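You operate a simulated robot arm through the tools that you are given. There is no shell and no other tool. Be economical: measure what you need, move in short steps, check, and stop when the job is done.

You are at the controls of a simulated robot arm. One attempt, no reset.

JOB
Close the drawer marked caps. Put the cup with yellow band in the purple divided tub. Take the small can with red band and put it on top of the can marked trial with green band. The order is free. Set down upright: small can with red band.

It is judged by the outcome, as a careful person would: the job done as asked, and still so three seconds after it is handed in. It fails if anything else is knocked over, pushed out of place, dropped, spilled or broken. A push-on lid holds only when it is set on centred and level and pressed home; a screw cap is set on level and turned clockwise until tight.

ROBOT AND FRAMES
A 6-joint arm with a fingered hand on a trunk, on a base that drives. Base frame: it is fixed to the floor where the robot stands at the start and does not move with it; the origin is under the middle of the robot, x ahead of it, y to its left, z up. Readings come in mm, degrees, newtons and seconds.
With the tool pointing down near the work surface it reaches from about 200 to 540 mm from the robot's upright axis, wherever it stands. Its first joint turns from -166.0 to 166.0 degrees. Places, roughly: can marked trial with green band [-7000, -250, 750]; cup with yellow band [-5500, -4250, 1000]; drawer marked caps [400, -100, 400]; purple divided tub (24x15x7 cm) [-1300, -2800, 900]; small can with red band [-7000, -500, 750]. Payload 3.1 kg.
Tool frame: the origin (TCP) lies between the finger pads and is the grasp point; the fingertips stand 22 mm ahead of it; z points along the fingers, y is the line along which they close. Largest opening 132 mm; the body of the gripper starts 60 mm behind the TCP. The gripper is a hand of 4 fingers: y runs from the thumb to the fingers, the wrist lies at [0, 0, -218] in the tool frame, and closing takes about 1.5 s.
Orientation is that of the tool frame in the base frame, as a unit quaternion [w, x, y, z]. With the fingers straight down and closing along the base's y, the tool's x points along the base's -x, its y along +y and its z along -z.

CONTROLS
- The arm moves only by the tool send_rows. Its argument "targets" is a list of rows, each a list of 2 entries, a list of its own where there are three numbers: the shift along the tool's x, y, z in mm, then the turn, a rotation vector about the tool's x, y, z in degrees. In form: [[[tx, ty, tz], [rx, ry, rz]], ...]. A call has 1 to 10 rows; each row is the pose to reach, as a shift and turn from the pose commanded when the call began, along the tool's axes at that moment. "hand" is the closure in counts, from 0 (fully open) to 255 (shut), set as the call begins (left out, the last holds). A row lasts 0.2 s, in which the tool goes at most 50 mm and 8.6 degrees; a call with a longer step from one row to the next is refused whole, and so is a gripper value outside its range. A pose out of reach is approached as far as the arm can. The call stops where the force on the tool passes 40 N (or 10 N more than at its start, if that is more) or the arm is blocked; 0.2 s more then pass. The fingers move at their own pace (about 153 mm/s each) and stop on an object; they squeeze with about 32 N. The grip force told is the motor's: it shows also when the fingers shut on nothing. Time passes only in rows, and 0.2 s behind the last, so rows that repeat a pose let the fingers close. The reply holds the time, the measured pose of the TCP, the force on the tool along the base axes, the opening and the grip force, in the units named above and with some noise, with the torque about the TCP (base axes, N m) and any sound that the robot's microphone picked up.
- Cameras (640 x 400 px; columns grow to the right, rows downward): "scene" is now at [0.4, 135.6, 1351.1]; the picture's right is [-0.20, -0.98, 0.00], its down [-0.89, 0.18, -0.43] and it looks along [0.42, -0.09, -0.90] (base axes); focal length 272 px, centre (320, 200). "wrist" rides on the gripper at [53, -53, -84] in the tool frame; the picture's right is [0.71, 0.71, 0.00], its down [-0.53, 0.53, -0.67] and it looks along [-0.47, 0.47, 0.74] (tool axes); focal length 247 px, centre (320, 200).
- capture(camera): a new picture of that camera. It takes no simulated time.
- raise_lower(by): slides the trunk up (or, below 0, down) by that many mm; the arm and the scene camera ride with it, the base frame stays. It gives what a move gives, with no picture.
- roll_base(legs): drives the robot by 1 to 6 legs, each [ahead, left, turn to the left] in mm, mm and degrees, along the robot's own axes; the way and the turn of a leg run together, so that a leg with both is an arc; at most 1500 mm and 180 degrees a leg. The arm and the cameras ride along, it lands a little off, and it stops where it bumps. It gives what a move gives.
- set_fingers(finger1, finger2, finger3, thumb_bend): sets how far each is bent, from 0 (flat) to 100 (curled in); at 30 the hand is open as for a grip, at 70 the pads meet at the TCP. One left out holds its place. A second passes; each finger stops where it meets its share of the squeeze, and holds until it gets a number again. A gripper value or a shape takes the hand back. It gives what a move gives, with no picture; readings hold the bend of each and the force on the fingers (four entries, about 0 where the hand has none), thumb and palm.
- preshape(shape): the hand has 4 fingers and takes this shape, open, in about a second: jaw (thumb against the fingers, like two jaws); tri (thumb and two fingers); tip (a fingertip pinch); poke (one finger out to press); point (the index stretched); flat (the hand flat); cup (the hand cupped); fist (a fist). The gripper value then closes the fingers along that shape, each until it touches; the sizes above hold for jaw. It gives what a move gives, with no picture.
- turn_head(pan, tilt): turns the head with the scene camera to pan (to the left, within 155 degrees either way) and tilt (down, from -29 to 69), counted from straight ahead of the robot. It gives what a move gives.
- locate(camera, pixels): there is no depth. For up to 12 entries [column, row, z] of the newest picture of that camera ("zoom" is the newest enlarged one), the place [x, y] in the base frame at which the ray of that pixel passes the height z, good to about 3 mm. It takes no simulated time.
- zoom(camera, box): a new picture of the part [left, top, right, bottom] of that camera's present view, enlarged. It takes no simulated time.
- close_job(): hands the job in; it is judged then, once.

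Keep the steps short. Do not move on a guess: measure, check each grasp and each placing, and mend mistakes. In all there are 110 turns and 98 pictures (those below and enlarged ones count). Leave the gripper open and the arm clear of the work at the hand-in unless told otherwise, and finish with a single line.

The tools are called after "Emit:" as name(argument=value, ...) on one line, values as JSON. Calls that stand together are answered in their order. send_rows: Moves the arm, as the interface text tells. Its arguments: {"type":"object","properties":{"targets":{"type":"array","items":{"type":"array"}},"hand":{"type":"number"}},"required":["targets"]} The other tools are called the same way: raise_lower (by) slides the trunk up or down; preshape (shape) gives the hand a shape; set_fingers (finger1, finger2, finger3, thumb_bend) moves the fingers one by one; roll_base (legs) drives the base; turn_head (pan, tilt) turns the head that bears the scene camera; capture (camera) takes a picture; locate (camera, pixels) gives the place at which the rays of pixels pass given heights; zoom (camera, box) takes an enlarged picture of a part of a camera's view; close_job () hands the job in.

At the start:

```text
clock: 0.0
position: [303.6, -144.9, 689.1]
ee_rot: [0.0, 0.0, 1.0, 0.001]
force: [0.0, -0.2, 0.0]
ft_torque: [0.01, 0.02, -0.01]
width: 132.0
finger_force: 0.1
shape: jaw
bend: [30.0, 30.0, 30.0, 30.0]
finger forces: [0.0, 0.1, 0.0, 0.1, 0.1, 0.0]
trunk travel left (down, up): [-50.0, 336.0]
robot x, y, heading: [0.8, 1.9, -0.1]
head pan, tilt: [-11.6, 64.8]
```

scene: 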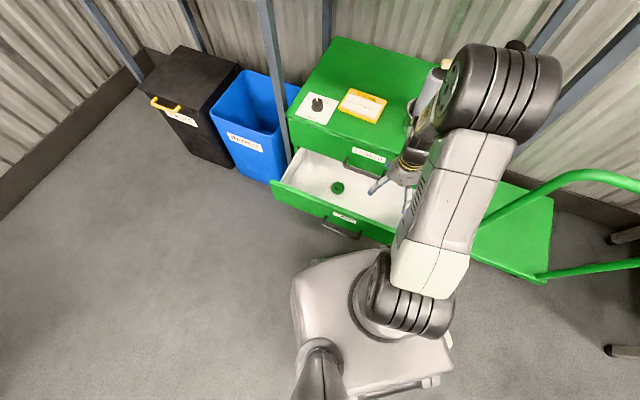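
wrist: 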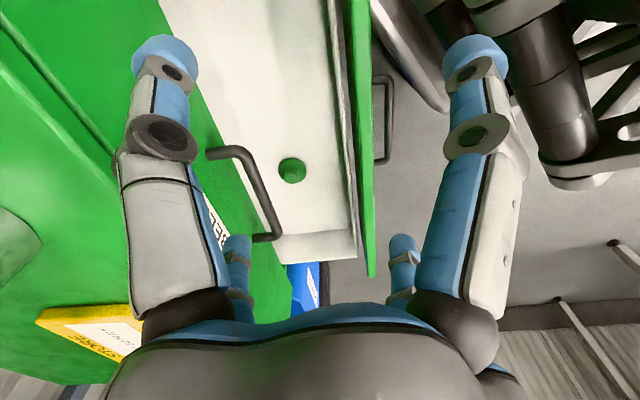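

I see an open drawer in front with a label near (345,218) and another near (369,156). I'll enlarge to read them.

Emit:
zoom(camera="scene", box=[260, 130, 420, 250])

Emit:
locate(camera="scene", pixels=[[272, 182, 480], [272, 182, 400], [340, 234, 400], [322, 220, 400], [360, 237, 400], [369, 156, 600], [300, 148, 480], [330, 40, 700]])

```text
3.33 times, centred on (340, 190) of scene
```

zoom: 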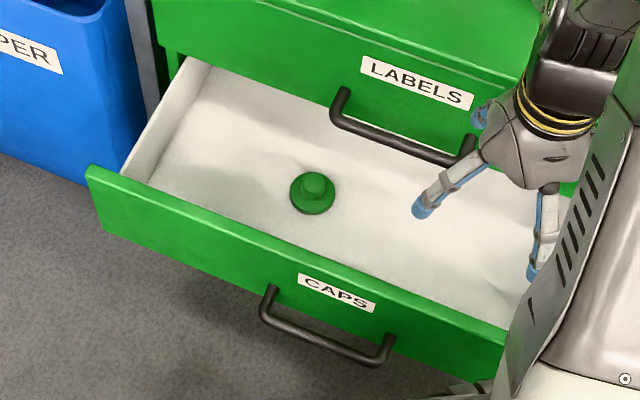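

```text
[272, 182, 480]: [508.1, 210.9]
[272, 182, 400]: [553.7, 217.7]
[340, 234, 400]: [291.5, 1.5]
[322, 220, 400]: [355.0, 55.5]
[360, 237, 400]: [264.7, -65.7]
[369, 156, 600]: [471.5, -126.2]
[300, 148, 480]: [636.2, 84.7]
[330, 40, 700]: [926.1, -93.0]
```

The open drawer is CAPS. I'll measure its front edge and the cabinet's face direction in the enlarged picture.

Emit:
locate(camera="zoom", pixels=[[88, 168, 450], [505, 350, 450], [88, 168, 400], [505, 350, 400], [265, 320, 400], [375, 365, 400], [335, 115, 600], [465, 160, 600], [312, 195, 350], [90, 225, 350], [362, 65, 600], [472, 100, 600]])

Emit:
turn_head(pan=0, tilt=50)

Emit:
capture(camera="scene")

```text
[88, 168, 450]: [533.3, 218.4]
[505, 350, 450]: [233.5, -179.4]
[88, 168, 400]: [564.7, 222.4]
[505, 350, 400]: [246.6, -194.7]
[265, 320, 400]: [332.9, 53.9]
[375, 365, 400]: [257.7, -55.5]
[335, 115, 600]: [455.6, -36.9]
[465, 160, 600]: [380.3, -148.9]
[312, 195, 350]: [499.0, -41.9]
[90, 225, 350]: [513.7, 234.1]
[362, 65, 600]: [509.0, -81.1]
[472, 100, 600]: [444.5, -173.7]
```

```text
clock: 0.8
position: [303.4, -143.2, 690.5]
ee_rot: [0.0, 0.0, 1.0, 0.001]
force: [-0.5, 0.6, 0.6]
ft_torque: [-0.02, -0.01, -0.01]
width: 131.9
finger_force: 0.1
shape: jaw
bend: [30.0, 30.0, 30.0, 30.0]
finger forces: [0.1, 0.0, 0.1, 0.0, 0.0, 0.0]
trunk travel left (down, up): [-50.0, 336.0]
robot x, y, heading: [-2.2, -1.9, 0.2]
head pan, tilt: [0.0, 50.0]
```

```text
94 pictures are left
```

scene: 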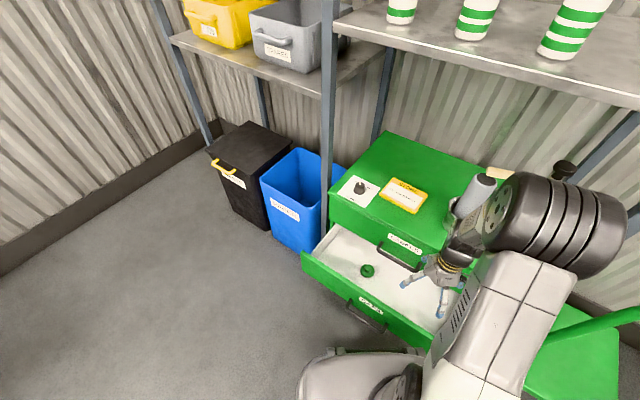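

I'll triangulate heights: drawer's top-left corner is now at (302,254), green cap at (367,269), LABELS label at (405,245).

Emit:
zoom(camera="scene", box=[290, 200, 480, 350])

Emit:
locate(camera="scene", pixels=[[302, 254, 350], [302, 254, 400], [302, 254, 450], [302, 254, 500]])

```text
2.67 times, centred on (385, 275) of scene
```

zoom: 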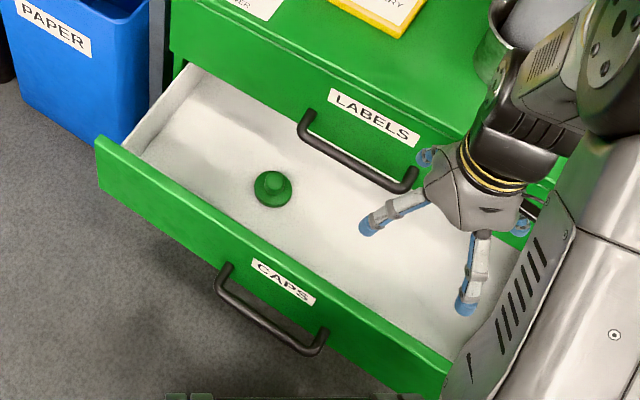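

```text
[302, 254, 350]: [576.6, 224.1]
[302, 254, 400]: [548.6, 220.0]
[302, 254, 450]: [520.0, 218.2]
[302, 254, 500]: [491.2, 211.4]
```

Too little baseline here. Before driving I'll check what is behind the robot.

Emit:
turn_head(pan=150, tilt=30)

Emit:
capture(camera="scene")

Emit:
turn_head(pan=-150, tilt=30)

Emit:
capture(camera="scene")

```text
clock: 3.1
position: [304.4, -144.4, 689.7]
ee_rot: [0.0, 0.0, 1.0, 0.0]
force: [0.1, 0.1, -0.1]
ft_torque: [0.01, 0.03, 0.01]
width: 131.9
finger_force: 0.1
shape: jaw
bend: [30.0, 30.0, 30.0, 30.0]
finger forces: [0.0, 0.1, 0.0, 0.0, 0.0, 0.0]
trunk travel left (down, up): [-50.0, 336.0]
robot x, y, heading: [0.6, -1.8, 0.1]
head pan, tilt: [150.0, 30.0]
```

```text
92 pictures are left
```

scene: 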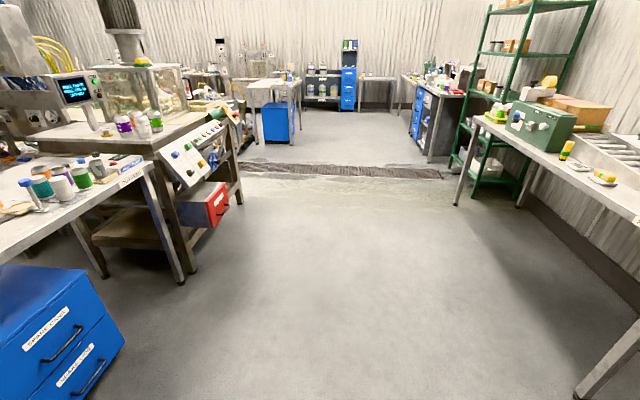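

```text
clock: 7.2
position: [304.7, -144.9, 689.1]
ee_rot: [-0.001, 0.002, 1.0, -0.001]
force: [0.0, 0.1, 0.0]
ft_torque: [0.01, 0.02, -0.01]
width: 132.0
finger_force: 0.1
shape: jaw
bend: [30.0, 30.0, 30.0, 30.0]
finger forces: [0.1, 0.1, 0.0, 0.0, 0.0, 0.0]
trunk travel left (down, up): [-50.0, 336.0]
robot x, y, heading: [-2.0, 4.0, 0.2]
head pan, tilt: [-150.0, 30.0]
```

```text
91 pictures are left
```

scene: 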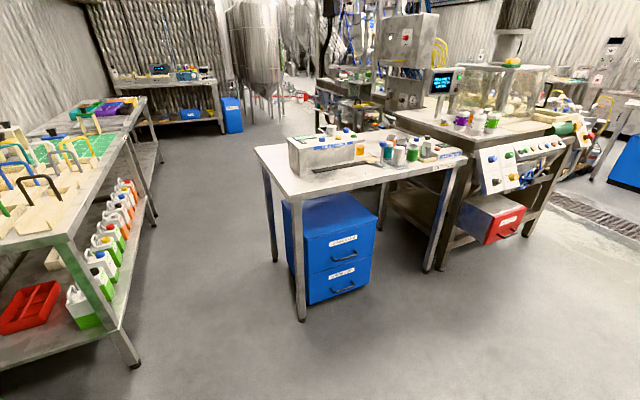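

Clear behind. I'll back off, shift left and turn to face the cabinet squarely (its face normal is about -37°).

Emit:
roll_base(legs=[[-200, 0, 0], [0, 200, 0], [0, 0, -37]])

Emit:
turn_head(pan=0, tilt=55)

Emit:
capture(camera="scene")

```text
clock: 11.7
position: [-42.2, -99.2, 689.8]
ee_rot: [0.0, 0.316, 0.949, 0.0]
force: [-0.1, -1.1, 0.5]
ft_torque: [-0.02, -0.04, -0.05]
width: 131.9
finger_force: 0.1
shape: jaw
bend: [30.0, 30.0, 30.0, 30.0]
finger forces: [0.0, 0.1, 0.0, 0.0, 0.0, 0.1]
trunk travel left (down, up): [-50.0, 336.0]
robot x, y, heading: [-198.2, 199.4, -36.8]
head pan, tilt: [-150.0, 30.0]
```

```text
clock: 14.1
position: [-41.9, -98.5, 688.9]
ee_rot: [0.0, 0.316, 0.949, 0.0]
force: [0.7, 0.0, -0.4]
ft_torque: [0.03, 0.0, -0.01]
width: 131.8
finger_force: 0.0
shape: jaw
bend: [30.0, 30.0, 30.0, 30.0]
finger forces: [0.1, 0.1, 0.1, 0.0, 0.1, 0.0]
trunk travel left (down, up): [-50.0, 336.0]
robot x, y, heading: [-197.6, 199.7, -36.9]
head pan, tilt: [0.0, 55.0]
```

```text
90 pictures are left
```

scene: 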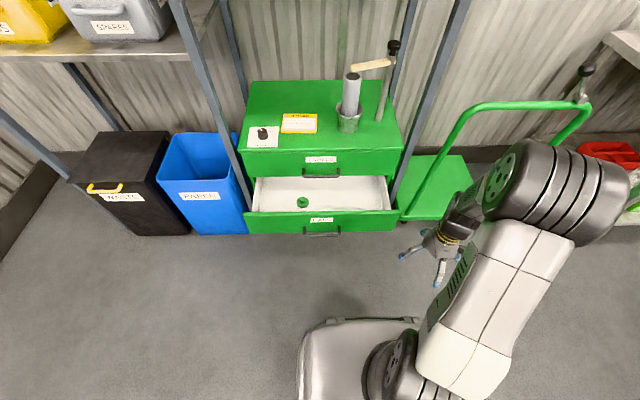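

The robot now faces the drawer squarely. Measure the front panel: top-left (244,213), top-right (398,210), handle (322,235), upper face.

Emit:
zoom(camera="scene", box=[230, 130, 420, 250])

Emit:
locate(camera="scene", pixels=[[244, 213, 250], [244, 213, 300], [244, 213, 350], [244, 213, 400], [244, 213, 450], [398, 210, 400], [398, 210, 300]])

```text
3.33 times, centred on (325, 190) of scene
```

zoom: 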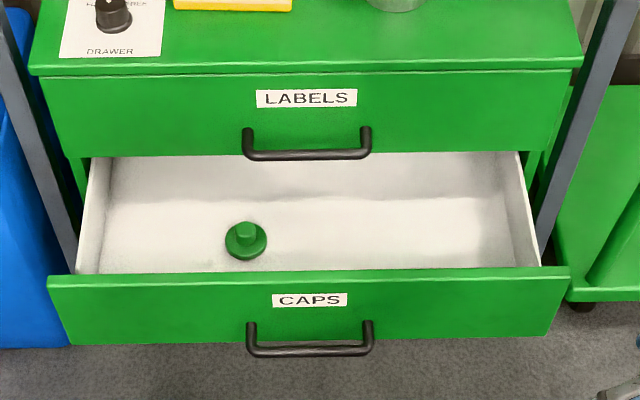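

```text
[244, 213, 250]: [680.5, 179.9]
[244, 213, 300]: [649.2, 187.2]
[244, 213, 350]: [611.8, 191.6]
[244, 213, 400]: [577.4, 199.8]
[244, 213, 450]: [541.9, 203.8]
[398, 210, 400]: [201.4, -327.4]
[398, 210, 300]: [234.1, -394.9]
```

I estimate the CAPS panel is about 550 ahead of the robot (z about 325–480) with about 165 mm travel, centred 140 to the left. I'll shift left 140 and ahead 180 and look again to confirm.

Emit:
roll_base(legs=[[0, 140, 0], [180, 0, 0]])

Emit:
turn_head(pan=-15, tilt=60)

Emit:
capture(camera="scene")

Emit:
capture(camera="wrist")

```text
clock: 16.5
position: [185.0, -97.3, 689.7]
ee_rot: [0.0, 0.316, 0.949, 0.0]
force: [-0.2, 0.6, -0.4]
ft_torque: [0.0, 0.04, 0.0]
width: 132.1
finger_force: 0.0
shape: jaw
bend: [30.0, 30.0, 30.0, 30.0]
finger forces: [0.1, 0.0, 0.0, 0.0, 0.1, 0.1]
trunk travel left (down, up): [-50.0, 336.0]
robot x, y, heading: [26.6, 198.8, -36.9]
head pan, tilt: [0.0, 55.0]
```

```text
clock: 17.3
position: [184.4, -95.5, 690.7]
ee_rot: [-0.001, 0.316, 0.949, 0.0]
force: [0.4, 0.3, 0.3]
ft_torque: [0.0, -0.03, 0.01]
width: 131.8
finger_force: 0.1
shape: jaw
bend: [30.0, 30.0, 30.0, 30.0]
finger forces: [0.1, 0.0, 0.0, 0.1, 0.1, 0.0]
trunk travel left (down, up): [-50.0, 336.0]
robot x, y, heading: [27.3, 204.7, -36.9]
head pan, tilt: [-15.0, 60.0]
```

```text
88 pictures are left
```

scene: 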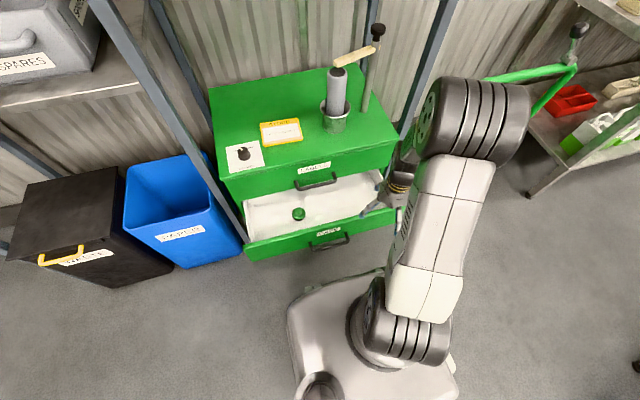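

```text
87 pictures are left
```

wrist: 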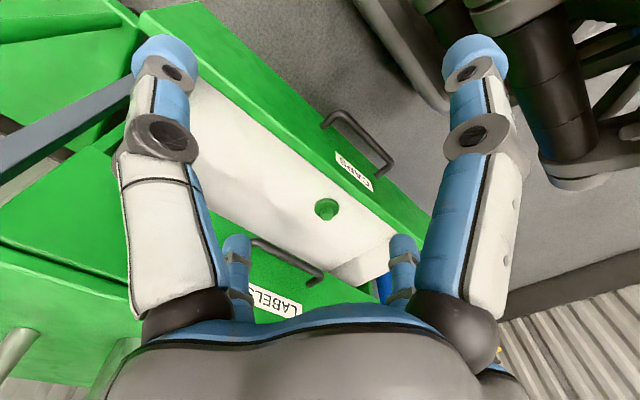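

Triangulate with both cameras: CAPS label centre at scene (329,231) and wrist (353,172); LABELS label at scene (315,167), wrist (273,301).

Emit:
locate(camera="scene", pixels=[[329, 231, 350], [329, 231, 450], [315, 167, 500], [315, 167, 600], [246, 246, 450], [246, 246, 500]])

Emit:
locate(camera="wrist", pixels=[[353, 172, 350], [353, 172, 450], [277, 300, 500], [277, 300, 600], [150, 17, 450], [150, 17, 500]])

```text
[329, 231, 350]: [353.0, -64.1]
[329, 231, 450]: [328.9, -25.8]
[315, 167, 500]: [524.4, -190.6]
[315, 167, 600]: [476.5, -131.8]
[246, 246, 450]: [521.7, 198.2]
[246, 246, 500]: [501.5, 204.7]
```

```text
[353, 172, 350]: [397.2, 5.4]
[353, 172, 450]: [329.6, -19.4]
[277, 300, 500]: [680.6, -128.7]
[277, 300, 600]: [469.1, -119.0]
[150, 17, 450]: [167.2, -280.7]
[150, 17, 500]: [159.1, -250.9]
```

CAPS panel: z≈452 label at (329,-22), needing 180 mm of push along n=(0.8,-0.6). I'll close the hand, move it 145 left and tilt it 45° so fingertips lead.

Emit:
send_rows(targets=[[[0, 25, 0], [0, -7.5, 0]], [[0, 50, 0], [0, -15, 0]], [[0, 75, 0], [0, -22.5, 0]], [[0, 100, 0], [0, -30, 0]], [[0, 125, 0], [0, -37.5, 0]], [[0, 145, 0], [0, -45, 0]], [[0, 145, 0], [0, -45, 0]]], hand=255)

```text
clock: 18.9
position: [271.3, -34.3, 793.4]
ee_rot: [0.241, 0.307, 0.917, -0.081]
force: [0.1, 0.5, -0.2]
ft_torque: [0.01, 0.01, -0.01]
width: 0.1
finger_force: 32.2
shape: jaw
bend: [70.0, 70.0, 70.0, 70.0]
finger forces: [0.0, 0.0, 0.0, 0.1, 0.1, 0.1]
out of reach, approached as far as the arm can: row 2, 3, 4, 5, 6, 7
trunk travel left (down, up): [-50.0, 336.0]
robot x, y, heading: [26.9, 203.5, -37.0]
head pan, tilt: [-15.0, 60.0]
```

That pose is too close in for the arm. I'll back the base 110 mm so the push runs in comfortable reach.

Emit:
roll_base(legs=[[-110, 0, 0]])

Emit:
send_rows(targets=[[[0, 0, 0], [0, 0, 0]], [[0, 0, 0], [0, 0, 0]]])

```text
clock: 20.1
position: [179.6, 33.2, 793.8]
ee_rot: [0.241, 0.309, 0.916, -0.083]
force: [-1.0, 0.3, 0.2]
ft_torque: [-0.02, 0.0, 0.0]
width: 0.1
finger_force: 31.8
shape: jaw
bend: [70.0, 70.0, 70.0, 70.0]
finger forces: [0.1, 0.0, 0.1, 0.1, 0.0, 0.1]
trunk travel left (down, up): [-50.0, 336.0]
robot x, y, heading: [-62.4, 267.7, -36.9]
head pan, tilt: [-15.0, 60.0]
```

```text
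clock: 20.7
position: [180.5, 32.7, 792.0]
ee_rot: [0.241, 0.308, 0.917, -0.081]
force: [0.2, 0.1, 0.8]
ft_torque: [0.02, -0.03, 0.02]
width: 0.1
finger_force: 32.0
shape: jaw
bend: [70.0, 70.0, 70.0, 70.0]
finger forces: [0.0, 0.1, 0.0, 0.1, 0.0, 0.0]
trunk travel left (down, up): [-50.0, 336.0]
robot x, y, heading: [-61.8, 270.5, -36.6]
head pan, tilt: [-15.0, 60.0]
```

Now tilt to 45° and lower in front of the panel to z≈450 (TCP about 58 mm short of the panel).

Emit:
send_rows(targets=[[[10.7, 5, 43], [0, -2, 0]], [[21.4, 10, 86], [0, -4, 0]], [[32.1, 15, 129], [0, -6, 0]], [[42.8, 20, 172], [0, -8, 0]], [[53.5, 25, 215], [0, -10, 0]], [[64.2, 30, 258], [0, -12, 0]], [[75, 35, 301], [0, -14, 0]], [[85.6, 40, 344], [0, -15.5, 0]], [[85.6, 40, 344], [0, -15.5, 0]]])

Emit:
capture(camera="scene")

```text
clock: 22.7
position: [277.9, 8.1, 451.2]
ee_rot: [0.362, 0.294, 0.876, -0.123]
force: [0.1, 0.3, 0.6]
ft_torque: [-0.01, 0.0, -0.03]
width: 0.0
finger_force: 32.0
shape: jaw
bend: [70.0, 70.0, 70.0, 70.0]
finger forces: [0.1, 0.0, 0.0, 0.0, 0.0, 0.0]
out of reach, approached as far as the arm can: row 1, 2
trunk travel left (down, up): [-50.0, 336.0]
robot x, y, heading: [-62.8, 268.2, -37.3]
head pan, tilt: [-15.0, 60.0]
```

```text
86 pictures are left
```

scene: 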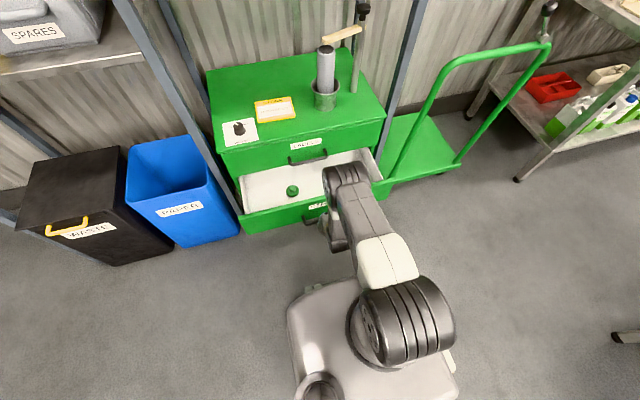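

Positioned in front of the panel. Push horizontally into the panel, first 160 mm.

Emit:
send_rows(targets=[[[-14, 0, 14], [0, 0, 0]], [[-28, 0, 28], [0, 0, 0]], [[-42, 0, 42], [0, 0, 0]], [[-56, 0, 56], [0, 0, 0]], [[-70, 0, 70], [0, 0, 0]], [[-84, 0, 84], [0, 0, 0]], [[-98, 0, 98], [0, 0, 0]], [[-112, 0, 112], [0, 0, 0]]])

Emit:
capture(camera="scene")

```text
clock: 24.5
position: [405.7, -88.8, 450.2]
ee_rot: [0.362, 0.294, 0.876, -0.124]
force: [-0.4, -0.4, -0.2]
ft_torque: [0.02, 0.01, -0.01]
width: 0.0
finger_force: 31.9
shape: jaw
bend: [70.0, 70.0, 70.0, 70.0]
finger forces: [0.0, 0.0, 0.1, 0.0, 0.0, 0.0]
trunk travel left (down, up): [-50.0, 336.0]
robot x, y, heading: [-61.7, 271.4, -36.9]
head pan, tilt: [-15.0, 60.0]
```

```text
85 pictures are left
```

scene: 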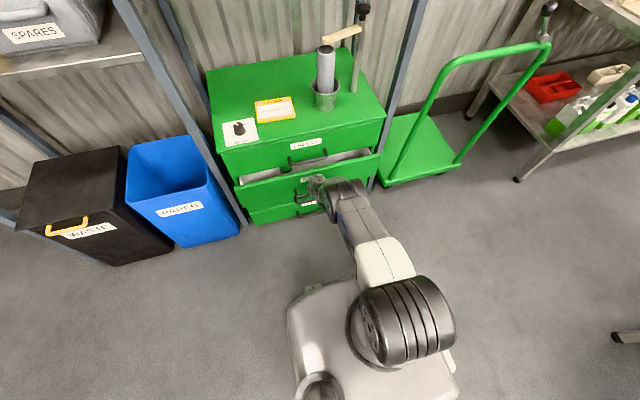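

The drawer follows. About 60 mm is left; continue slowly until it stops.

Emit:
send_rows(targets=[[[-10, 0, 10], [0, 0, 0]], [[-20, 0, 20], [0, 0, 0]], [[-28, 0, 28], [0, 0, 0]], [[-34, 0, 34], [0, 0, 0]], [[-40, 0, 40], [0, 0, 0]], [[-46, 0, 46], [0, 0, 0]], [[-52, 0, 52], [0, 0, 0]], [[-57, 0, 57], [0, 0, 0]]])

Emit:
zoom(camera="scene", box=[200, 80, 420, 230])

```text
clock: 26.3
position: [437.6, -118.7, 467.8]
ee_rot: [0.362, 0.294, 0.876, -0.123]
force: [-0.6, -0.7, -0.9]
ft_torque: [0.06, 0.0, -0.05]
width: 0.1
finger_force: 32.2
shape: jaw
bend: [70.0, 70.0, 70.0, 70.0]
finger forces: [0.0, 0.0, 0.0, 0.1, 0.0, 0.0]
out of reach, approached as far as the arm can: row 3, 4, 5, 6, 7, 8
trunk travel left (down, up): [-50.0, 336.0]
robot x, y, heading: [-61.1, 267.7, -37.1]
head pan, tilt: [-15.0, 60.0]
```

```text
2.67 times, centred on (310, 155) of scene
```

zoom: 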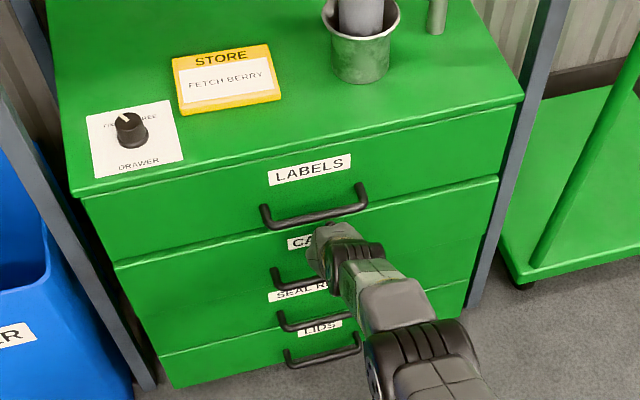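

About 20–25 mm remains and the arm is at its reach; I'll creep the base forward 20 mm with the hand held.

Emit:
roll_base(legs=[[20, 0, 0]])

Emit:
zoom(camera="scene", box=[200, 80, 420, 230])

```text
clock: 27.2
position: [446.4, -123.9, 459.1]
ee_rot: [0.35, 0.294, 0.881, -0.118]
force: [-2.8, 2.3, 1.4]
ft_torque: [0.01, 0.01, 0.02]
width: 0.0
finger_force: 32.1
shape: jaw
bend: [70.0, 70.0, 70.0, 70.0]
finger forces: [0.0, 0.1, 0.1, 0.0, 0.1, 0.0]
trunk travel left (down, up): [-50.0, 336.0]
robot x, y, heading: [-43.3, 258.3, -37.0]
head pan, tilt: [-15.0, 60.0]
stopped in leg 1: the force on the tool passed its limit at 59 N (the readings are from after the stop); the commanded pose is now the measured one
```

```text
2.67 times, centred on (310, 155) of scene
```

zoom: 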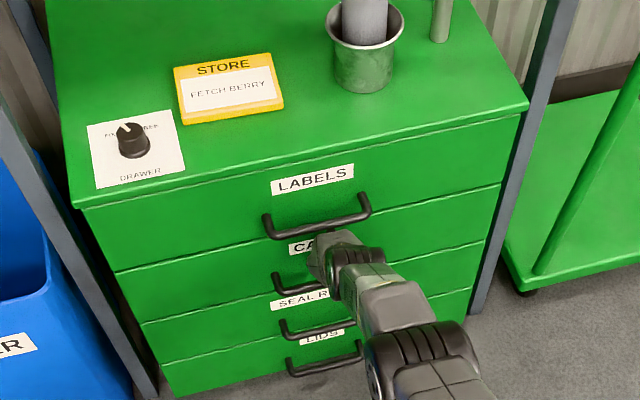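

Force stop at 59 N, and the panel is flush with LABELS. Retract horizontally and check it stays closed.

Emit:
send_rows(targets=[[[20, 0, -20], [0, 0, 0]], [[45, 0, -45], [0, 0, 0]], [[75, 0, -75], [0, 0, 0]], [[105, 0, -105], [0, 0, 0]], [[105, 0, -105], [0, 0, 0]]])

Emit:
roll_base(legs=[[-150, 0, 0]])

Emit:
zoom(camera="scene", box=[200, 40, 420, 220])

```text
clock: 28.4
position: [328.3, -34.5, 462.3]
ee_rot: [0.351, 0.295, 0.881, -0.119]
force: [-0.3, -0.9, 0.4]
ft_torque: [0.0, 0.01, 0.02]
width: 0.0
finger_force: 32.0
shape: jaw
bend: [70.0, 70.0, 70.0, 70.0]
finger forces: [0.0, 0.1, 0.1, 0.0, 0.1, 0.0]
trunk travel left (down, up): [-50.0, 336.0]
robot x, y, heading: [-50.0, 257.2, -36.8]
head pan, tilt: [-15.0, 60.0]
```

```text
clock: 29.8
position: [207.3, 58.0, 463.0]
ee_rot: [0.351, 0.294, 0.881, -0.117]
force: [-0.1, 0.6, -0.2]
ft_torque: [-0.01, 0.02, 0.02]
width: 0.1
finger_force: 31.7
shape: jaw
bend: [70.0, 70.0, 70.0, 70.0]
finger forces: [0.0, 0.0, 0.0, 0.0, 0.0, 0.0]
trunk travel left (down, up): [-50.0, 336.0]
robot x, y, heading: [-170.5, 347.2, -36.9]
head pan, tilt: [-15.0, 60.0]
```

```text
2.22 times, centred on (310, 130) of scene
```

zoom: 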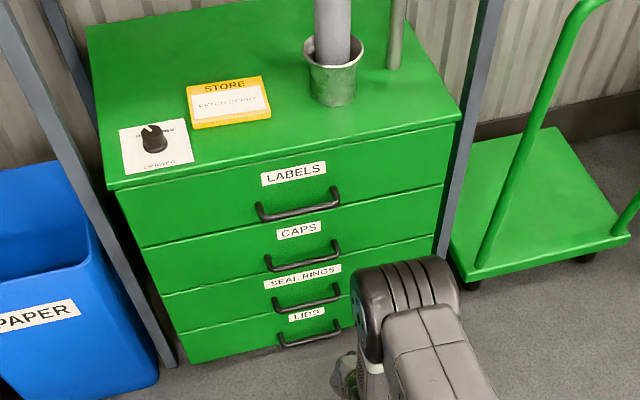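

Drawer is closed. Now stow the arm: tilt back to vertical and raise.

Emit:
send_rows(targets=[[[28, 0, -28], [0, 7, 0]], [[56, 0, -56], [0, 14, 0]], [[60, 0, -100], [0, 21, 0]], [[60, 0, -145], [0, 28, 0]], [[60, 0, -190], [0, 35, 0]], [[50, 0, -230], [0, 41, 0]], [[50, 0, -230], [0, 43.3, 0]]], hand=0)

Emit:
turn_head(pan=-100, tilt=25)

Emit:
capture(camera="scene")

Emit:
turn_head(pan=-145, tilt=25)

Emit:
capture(camera="scene")

```text
clock: 31.4
position: [52.7, 175.7, 597.3]
ee_rot: [0.001, 0.317, 0.948, -0.001]
force: [0.1, 0.3, -1.1]
ft_torque: [0.01, 0.01, 0.02]
width: 131.9
finger_force: 0.1
shape: jaw
bend: [30.0, 30.0, 30.0, 30.0]
finger forces: [0.1, 0.0, 0.1, 0.0, 0.0, 0.0]
trunk travel left (down, up): [-50.0, 336.0]
robot x, y, heading: [-169.8, 352.7, -36.6]
head pan, tilt: [-15.0, 60.0]
```

```text
clock: 33.0
position: [53.5, 175.1, 597.7]
ee_rot: [0.001, 0.317, 0.948, -0.001]
force: [-0.7, 0.0, -0.1]
ft_torque: [0.0, -0.01, 0.01]
width: 132.0
finger_force: 0.0
shape: jaw
bend: [30.0, 30.0, 30.0, 30.0]
finger forces: [0.0, 0.0, 0.0, 0.0, 0.0, 0.0]
trunk travel left (down, up): [-50.0, 336.0]
robot x, y, heading: [-170.1, 352.1, -36.9]
head pan, tilt: [-100.0, 25.0]
```

```text
81 pictures are left
```

scene: 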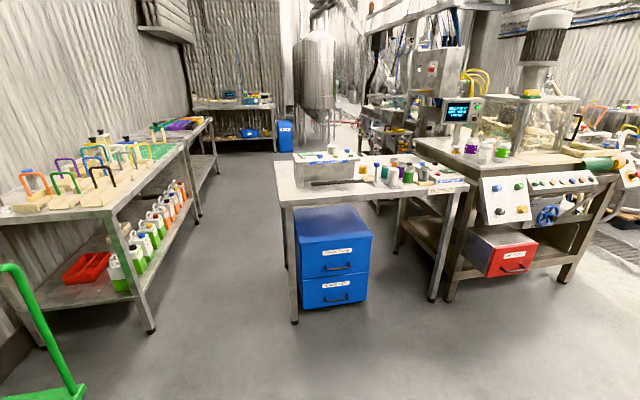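

```text
clock: 34.1
position: [52.7, 175.8, 595.6]
ee_rot: [0.001, 0.318, 0.948, -0.001]
force: [-0.4, -0.2, 0.8]
ft_torque: [-0.01, 0.0, -0.01]
width: 132.0
finger_force: 0.0
shape: jaw
bend: [30.0, 30.0, 30.0, 30.0]
finger forces: [0.0, 0.0, 0.0, 0.0, 0.0, 0.1]
trunk travel left (down, up): [-50.0, 336.0]
robot x, y, heading: [-171.4, 349.5, -36.8]
head pan, tilt: [-145.0, 25.0]
```

```text
80 pictures are left
```

scene: 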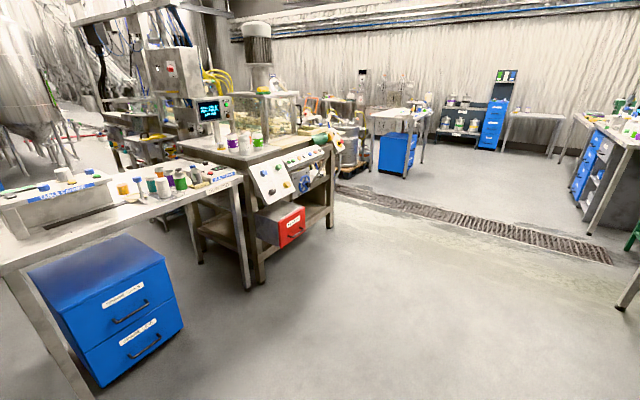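

Measure floor landmarks for a map: machine legs, drain, white table, far items.

Emit:
locate(camera="scene", pixels=[[261, 289, 0], [246, 291, 0], [330, 228, 0], [372, 172, 0], [405, 178, 0], [421, 162, 0], [345, 185, 0], [610, 263, 0], [572, 207, 0], [505, 150, 0], [120, 386, 0], [408, 110, 900]])

Emit:
turn_head(pan=-100, tilt=25)

Emit:
zoom(camera="scene", box=[100, 60, 420, 260])

Emit:
locate(camera="zoom", pixels=[[98, 541, 0], [388, 520, 0]])

```text
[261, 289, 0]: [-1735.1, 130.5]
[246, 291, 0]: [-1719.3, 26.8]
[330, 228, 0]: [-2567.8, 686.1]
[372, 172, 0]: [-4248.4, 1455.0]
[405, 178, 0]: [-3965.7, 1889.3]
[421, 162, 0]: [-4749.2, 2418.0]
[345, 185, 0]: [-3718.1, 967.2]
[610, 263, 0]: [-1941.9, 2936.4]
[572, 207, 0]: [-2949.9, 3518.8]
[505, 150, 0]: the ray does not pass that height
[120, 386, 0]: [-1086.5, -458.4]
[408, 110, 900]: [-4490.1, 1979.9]
```

```text
clock: 35.2
position: [51.7, 175.5, 596.5]
ee_rot: [0.002, 0.317, 0.949, 0.0]
force: [0.4, -0.1, -0.4]
ft_torque: [0.01, 0.03, 0.01]
width: 132.2
finger_force: 0.1
shape: jaw
bend: [30.0, 30.0, 30.0, 30.0]
finger forces: [0.0, 0.1, 0.1, 0.0, 0.0, 0.0]
trunk travel left (down, up): [-50.0, 336.0]
robot x, y, heading: [-172.2, 349.2, -36.6]
head pan, tilt: [-100.0, 25.0]
```

```text
2.00 times, centred on (260, 160) of scene
```

zoom: 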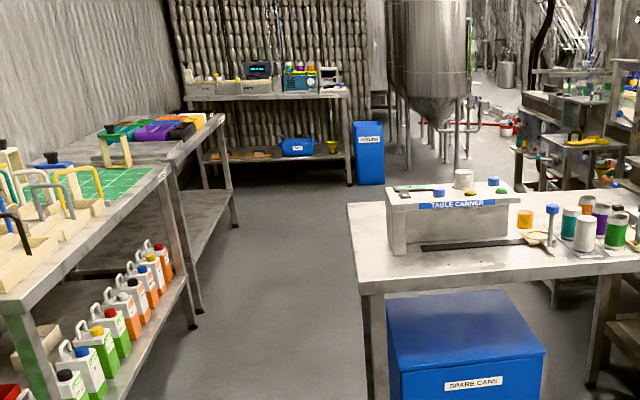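

```text
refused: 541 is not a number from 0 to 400
```

Locate aisle landmarks in this enlargement.

Emit:
locate(camera="zoom", pixels=[[193, 327, 0], [200, 313, 0], [236, 226, 0], [350, 185, 0], [370, 184, 0], [408, 166, 0], [456, 172, 0], [517, 179, 0], [155, 132, 900], [225, 115, 850], [362, 290, 850], [347, 205, 850]])

```text
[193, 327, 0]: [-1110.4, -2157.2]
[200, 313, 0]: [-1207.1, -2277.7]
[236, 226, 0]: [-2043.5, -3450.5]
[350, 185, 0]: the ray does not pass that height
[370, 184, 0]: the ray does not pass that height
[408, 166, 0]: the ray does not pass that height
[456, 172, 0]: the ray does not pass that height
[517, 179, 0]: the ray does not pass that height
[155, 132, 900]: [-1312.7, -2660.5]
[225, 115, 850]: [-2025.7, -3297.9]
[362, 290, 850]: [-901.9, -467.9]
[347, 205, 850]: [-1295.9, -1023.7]
```

Room axes are at -37°/-127°. The aisle to the tub runs along -127° between the bench edge (n≈400) and the middle table (n≈-430). Turn, shift to mid-aisle and drive in, then look.

Emit:
roll_base(legs=[[0, 0, -90], [0, 335, 0], [1500, 0, 0]])

Emit:
turn_head(pan=0, tilt=20)

Emit:
capture(camera="scene")

```text
clock: 48.4
position: [-946.7, -1321.1, 596.2]
ee_rot: [0.001, 0.885, 0.465, -0.001]
force: [-0.5, 0.2, 0.3]
ft_torque: [0.0, 0.0, 0.01]
width: 132.0
finger_force: 0.1
shape: jaw
bend: [30.0, 30.0, 30.0, 30.0]
finger forces: [0.0, 0.0, 0.0, 0.0, 0.1, 0.0]
trunk travel left (down, up): [-50.0, 336.0]
robot x, y, heading: [-780.7, -1094.4, -124.5]
head pan, tilt: [-100.0, 25.0]
```

```text
clock: 50.1
position: [-945.6, -1321.7, 596.5]
ee_rot: [0.001, 0.885, 0.465, -0.001]
force: [0.6, 0.8, -0.2]
ft_torque: [-0.01, 0.0, -0.02]
width: 132.0
finger_force: 0.0
shape: jaw
bend: [30.0, 30.0, 30.0, 30.0]
finger forces: [0.0, 0.1, 0.1, 0.0, 0.1, 0.0]
trunk travel left (down, up): [-50.0, 336.0]
robot x, y, heading: [-782.3, -1092.9, -124.4]
head pan, tilt: [0.0, 20.0]
```

```text
78 pictures are left
```

scene: 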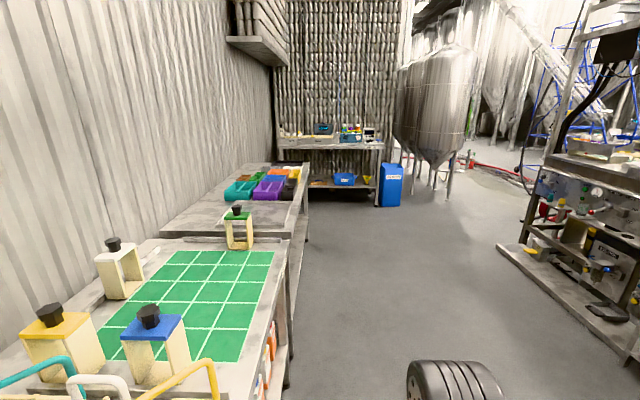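

Purple tub at (268,188). Correct heading and drive ahead 1400, then look.

Emit:
roll_base(legs=[[0, 0, -2.5], [1400, 0, 0]])

Emit:
turn_head(pan=-25, tilt=15)

Emit:
capture(camera="scene")

Emit:
turn_head(pan=60, tilt=45)

Emit:
capture(camera="scene")

```text
clock: 57.5
position: [-1805.9, -2426.4, 596.4]
ee_rot: [0.001, 0.897, 0.441, -0.001]
force: [0.3, 0.1, 0.6]
ft_torque: [-0.01, 0.03, 0.0]
width: 131.8
finger_force: 0.0
shape: jaw
bend: [30.0, 30.0, 30.0, 30.0]
finger forces: [0.0, 0.0, 0.0, 0.0, 0.0, 0.1]
trunk travel left (down, up): [-50.0, 336.0]
robot x, y, heading: [-1630.2, -2209.0, -127.7]
head pan, tilt: [0.0, 20.0]
```

```text
clock: 58.4
position: [-1807.1, -2427.7, 596.1]
ee_rot: [0.001, 0.897, 0.442, -0.001]
force: [0.5, -0.6, 0.7]
ft_torque: [-0.03, -0.01, 0.0]
width: 132.0
finger_force: 0.0
shape: jaw
bend: [30.0, 30.0, 30.0, 30.0]
finger forces: [0.0, 0.1, 0.0, 0.0, 0.0, 0.0]
trunk travel left (down, up): [-50.0, 336.0]
robot x, y, heading: [-1628.8, -2207.2, -127.3]
head pan, tilt: [-25.0, 15.0]
```

```text
77 pictures are left
```

scene: 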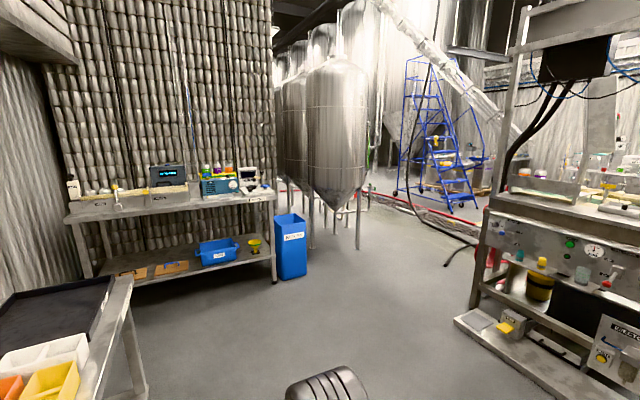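

```text
clock: 60.0
position: [-1805.9, -2427.5, 596.2]
ee_rot: [0.001, 0.897, 0.442, -0.002]
force: [0.1, -0.1, 0.5]
ft_torque: [-0.03, 0.0, -0.03]
width: 132.2
finger_force: 0.0
shape: jaw
bend: [30.0, 30.0, 30.0, 30.0]
finger forces: [0.1, 0.1, 0.0, 0.0, 0.0, 0.0]
trunk travel left (down, up): [-50.0, 336.0]
robot x, y, heading: [-1630.4, -2209.6, -127.6]
head pan, tilt: [60.0, 45.0]
```

```text
76 pictures are left
```

scene: 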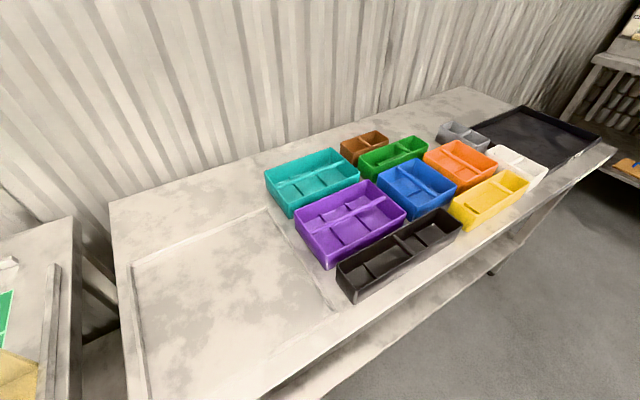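

The purple tub has a long wall with compartments on both sides. Measure its rim corners.

Emit:
zoom(camera="scene", box=[270, 160, 430, 280])

Emit:
locate(camera="scene", pixels=[[294, 212, 900], [371, 181, 900], [406, 213, 900], [330, 250, 900], [294, 212, 950], [371, 181, 950], [406, 213, 950], [330, 250, 950], [350, 225, 900], [365, 300, 870], [325, 308, 870]])

```text
3.33 times, centred on (350, 220) of scene
```

zoom: 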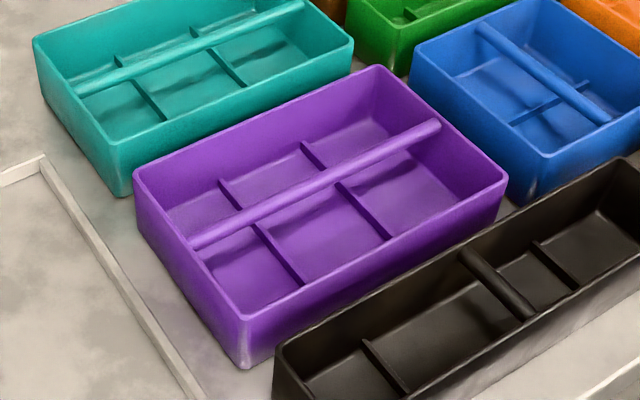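

```text
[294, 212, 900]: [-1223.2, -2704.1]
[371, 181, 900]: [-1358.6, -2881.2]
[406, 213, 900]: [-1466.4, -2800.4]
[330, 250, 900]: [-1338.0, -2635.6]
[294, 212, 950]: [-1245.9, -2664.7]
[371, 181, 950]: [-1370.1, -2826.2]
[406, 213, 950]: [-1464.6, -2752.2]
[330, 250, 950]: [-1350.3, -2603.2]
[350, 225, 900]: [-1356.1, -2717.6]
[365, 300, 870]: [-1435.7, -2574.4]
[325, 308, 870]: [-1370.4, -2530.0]
```

Now look for the cup: expected behind/near the tank. Turn head and enlarge.

Emit:
turn_head(pan=-30, tilt=10)

Emit:
zoom(camera="scene", box=[270, 100, 510, 250])

```text
clock: 61.6
position: [-1806.9, -2428.4, 597.0]
ee_rot: [0.001, 0.897, 0.442, -0.002]
force: [-0.4, -0.9, 0.6]
ft_torque: [-0.01, -0.03, 0.0]
width: 132.1
finger_force: 0.0
shape: jaw
bend: [30.0, 30.0, 30.0, 30.0]
finger forces: [0.0, 0.1, 0.0, 0.0, 0.0, 0.0]
trunk travel left (down, up): [-50.0, 336.0]
robot x, y, heading: [-1630.8, -2206.1, -127.8]
head pan, tilt: [-30.0, 10.0]
```

```text
2.67 times, centred on (390, 175) of scene
```

zoom: 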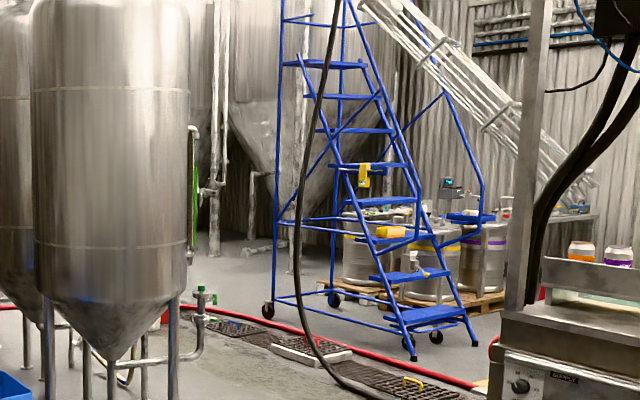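

Measure floor landmarks in this view.

Emit:
locate(camera="zoom", pixels=[[172, 398, 0], [112, 398, 0], [410, 358, 0], [475, 345, 0], [268, 315, 0], [470, 385, 0], [330, 300, 0], [300, 335, 0], [25, 330, 0], [360, 395, 0], [490, 390, 0]])

Emit:
turn_head(pan=-70, tilt=25)

Emit:
capture(camera="scene")

```text
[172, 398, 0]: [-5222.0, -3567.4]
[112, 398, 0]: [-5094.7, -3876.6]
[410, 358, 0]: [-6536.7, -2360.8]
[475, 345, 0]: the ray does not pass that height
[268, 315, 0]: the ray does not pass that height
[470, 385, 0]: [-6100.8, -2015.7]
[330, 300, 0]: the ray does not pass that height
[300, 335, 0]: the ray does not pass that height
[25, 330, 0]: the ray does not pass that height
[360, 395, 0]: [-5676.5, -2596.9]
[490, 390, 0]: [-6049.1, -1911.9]
```

```text
clock: 62.7
position: [-1806.5, -2426.0, 596.9]
ee_rot: [0.0, 0.897, 0.442, -0.002]
force: [-0.6, 0.0, -0.2]
ft_torque: [0.01, 0.01, 0.0]
width: 132.0
finger_force: 0.1
shape: jaw
bend: [30.0, 30.0, 30.0, 30.0]
finger forces: [0.0, 0.1, 0.0, 0.0, 0.0, 0.1]
trunk travel left (down, up): [-50.0, 336.0]
robot x, y, heading: [-1630.4, -2209.0, -127.6]
head pan, tilt: [-70.0, 25.0]
```

```text
73 pictures are left
```

scene: 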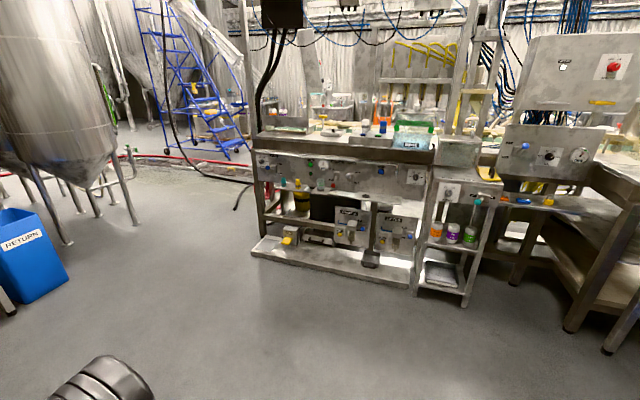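

Emit:
locate(camera="scene", pixels=[[138, 224, 0], [69, 243, 0], [253, 250, 0], [415, 288, 0], [465, 305, 0], [567, 330, 0], [65, 282, 0], [20, 303, 0], [100, 217, 0], [238, 208, 0], [225, 158, 0], [8, 315, 0]])

```text
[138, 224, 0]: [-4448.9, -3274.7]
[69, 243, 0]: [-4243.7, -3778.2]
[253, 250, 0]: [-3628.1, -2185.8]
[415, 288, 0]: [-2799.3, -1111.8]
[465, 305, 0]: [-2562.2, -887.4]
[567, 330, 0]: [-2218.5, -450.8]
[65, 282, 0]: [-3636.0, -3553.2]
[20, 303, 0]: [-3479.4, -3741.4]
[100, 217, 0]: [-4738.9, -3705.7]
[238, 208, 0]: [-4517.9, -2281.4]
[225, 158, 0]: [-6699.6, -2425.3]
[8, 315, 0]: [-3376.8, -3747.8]
```

Head toward the gap between tank legs (-4449,-3275) and machine corner (-3628,-2186): turn -36°, drive to about (-4000,-2900), and look.

Emit:
roll_base(legs=[[0, 0, -36], [1500, 0, 0], [900, 0, 0]])

Emit:
turn_head(pan=0, tilt=12)

Emit:
capture(camera="scene")

```text
clock: 76.3
position: [-4231.3, -2995.0, 596.6]
ee_rot: [0.0, 0.988, 0.152, -0.002]
force: [-0.3, -0.9, 0.2]
ft_torque: [-0.05, 0.03, 0.03]
width: 131.7
finger_force: 0.1
shape: jaw
bend: [30.0, 30.0, 30.0, 30.0]
finger forces: [0.0, 0.0, 0.0, 0.0, 0.1, 0.0]
trunk travel left (down, up): [-50.0, 336.0]
robot x, y, heading: [-3958.8, -2915.8, -162.2]
head pan, tilt: [-70.0, 25.0]
```

```text
clock: 77.7
position: [-4231.9, -2995.6, 596.8]
ee_rot: [0.0, 0.989, 0.151, -0.002]
force: [0.0, -0.3, 0.1]
ft_torque: [0.01, -0.01, -0.03]
width: 131.8
finger_force: 0.0
shape: jaw
bend: [30.0, 30.0, 30.0, 30.0]
finger forces: [0.0, 0.1, 0.0, 0.0, 0.1, 0.0]
trunk travel left (down, up): [-50.0, 336.0]
robot x, y, heading: [-3957.6, -2917.1, -162.5]
head pan, tilt: [0.0, 12.0]
```

```text
72 pictures are left
```

scene: 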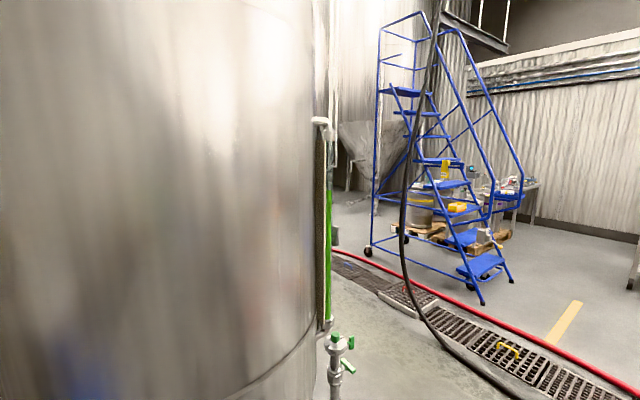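

The tank blocks the line to the cup. Measure floor ahead: hose, drain, stairs.

Emit:
locate(camera="scene", pixels=[[345, 252, 0], [430, 290, 0], [560, 345, 0], [335, 262, 0], [390, 285, 0], [480, 345, 0], [482, 302, 0], [368, 255, 0], [510, 280, 0], [333, 395, 0], [560, 320, 0]])

Emit:
turn_head(pan=-60, tilt=12)

Emit:
capture(camera="scene")

```text
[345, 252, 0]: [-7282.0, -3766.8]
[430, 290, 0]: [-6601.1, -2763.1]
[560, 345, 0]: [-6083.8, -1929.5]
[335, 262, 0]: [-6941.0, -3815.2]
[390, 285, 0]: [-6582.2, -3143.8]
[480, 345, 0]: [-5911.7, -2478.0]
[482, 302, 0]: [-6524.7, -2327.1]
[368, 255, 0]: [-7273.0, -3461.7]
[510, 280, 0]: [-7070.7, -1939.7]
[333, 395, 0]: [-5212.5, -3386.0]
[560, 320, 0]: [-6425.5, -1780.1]
```

```text
clock: 79.0
position: [-4231.6, -2994.3, 596.8]
ee_rot: [0.001, 0.988, 0.151, -0.002]
force: [0.2, 0.4, -0.3]
ft_torque: [0.01, -0.01, -0.02]
width: 131.7
finger_force: 0.2
shape: jaw
bend: [30.0, 30.0, 30.0, 30.0]
finger forces: [0.0, 0.0, 0.0, 0.0, 0.0, 0.0]
trunk travel left (down, up): [-50.0, 336.0]
robot x, y, heading: [-3958.3, -2912.6, -162.7]
head pan, tilt: [-60.0, 12.0]
```

```text
71 pictures are left
```

scene: 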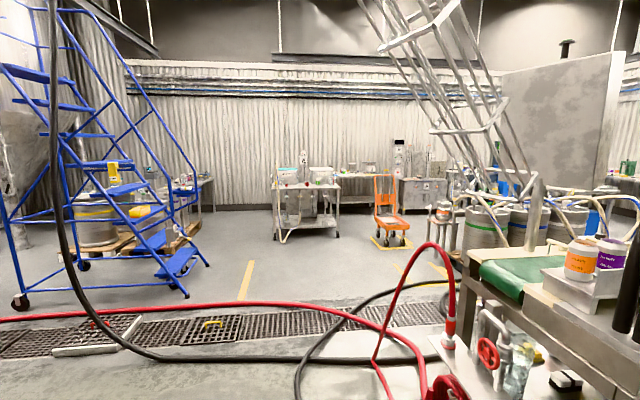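

The cans' cart is visible at (305,190). First the cup: measure the black hose on the floor before rounding the tank.

Emit:
locate(camera="scene", pixels=[[75, 250, 0], [100, 315, 0], [130, 347, 0], [230, 360, 0], [330, 360, 0], [297, 390, 0], [60, 353, 0], [140, 320, 0], [5, 317, 0], [200, 310, 0], [430, 385, 0], [305, 235, 0]])

Emit:
turn_head(pan=10, tilt=45)

Emit:
capture(camera="scene")

```text
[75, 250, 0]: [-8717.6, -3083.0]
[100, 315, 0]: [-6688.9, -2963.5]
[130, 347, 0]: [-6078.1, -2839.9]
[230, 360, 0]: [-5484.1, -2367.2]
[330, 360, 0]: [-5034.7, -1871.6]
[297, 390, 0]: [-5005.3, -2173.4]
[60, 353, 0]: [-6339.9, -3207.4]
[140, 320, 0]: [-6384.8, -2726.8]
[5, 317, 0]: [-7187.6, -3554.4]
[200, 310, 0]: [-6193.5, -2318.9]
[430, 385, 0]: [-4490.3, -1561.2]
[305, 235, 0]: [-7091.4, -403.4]
```

```text
clock: 80.4
position: [-4231.0, -2995.2, 596.4]
ee_rot: [0.0, 0.989, 0.15, -0.002]
force: [-0.4, -0.5, -0.1]
ft_torque: [0.0, -0.01, 0.03]
width: 132.0
finger_force: 0.0
shape: jaw
bend: [30.0, 30.0, 30.0, 30.0]
finger forces: [0.0, 0.0, 0.1, 0.0, 0.0, 0.0]
trunk travel left (down, up): [-50.0, 336.0]
robot x, y, heading: [-3963.3, -2914.9, -162.7]
head pan, tilt: [10.0, 45.0]
```

```text
70 pictures are left
```

scene: 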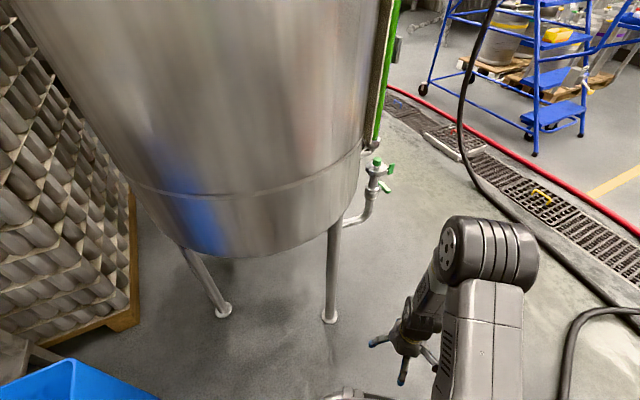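

Emit:
locate(camera="scene", pixels=[[330, 320, 0], [222, 313, 0], [378, 180, 700], [388, 185, 700], [135, 325, 0], [470, 170, 0], [500, 210, 0]])

Emit:
roll_base(legs=[[0, 0, -22], [1150, 0, 0]])

Emit:
turn_head(pan=60, tilt=20)

Emit:
capture(camera="scene")

```text
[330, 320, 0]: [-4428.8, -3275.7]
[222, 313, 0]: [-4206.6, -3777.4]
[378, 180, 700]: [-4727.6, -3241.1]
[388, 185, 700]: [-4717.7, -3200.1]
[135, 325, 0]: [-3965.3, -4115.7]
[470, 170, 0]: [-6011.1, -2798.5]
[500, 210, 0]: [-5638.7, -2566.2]
```

```text
clock: 87.4
position: [-5373.6, -2815.6, 595.5]
ee_rot: [0.0, 1.0, -0.029, -0.002]
force: [0.1, 0.2, 1.1]
ft_torque: [-0.01, -0.02, -0.04]
width: 132.0
finger_force: 0.0
shape: jaw
bend: [30.0, 30.0, 30.0, 30.0]
finger forces: [0.0, 0.1, 0.1, 0.1, 0.0, 0.1]
trunk travel left (down, up): [-50.0, 336.0]
robot x, y, heading: [-5091.1, -2838.9, 176.9]
head pan, tilt: [10.0, 45.0]
```

```text
clock: 88.6
position: [-5373.8, -2815.5, 596.5]
ee_rot: [0.0, 1.0, -0.028, -0.002]
force: [0.7, -0.6, -0.2]
ft_torque: [0.02, -0.01, -0.04]
width: 132.1
finger_force: 0.1
shape: jaw
bend: [30.0, 30.0, 30.0, 30.0]
finger forces: [0.1, 0.0, 0.0, 0.1, 0.0, 0.1]
trunk travel left (down, up): [-50.0, 336.0]
robot x, y, heading: [-5091.6, -2836.4, 176.6]
head pan, tilt: [60.0, 20.0]
```

```text
69 pictures are left
```

scene: 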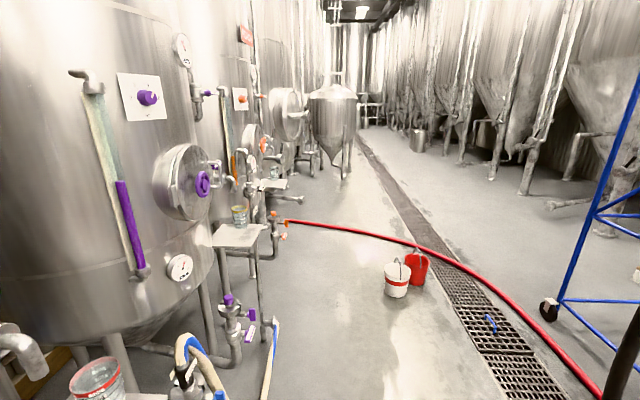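

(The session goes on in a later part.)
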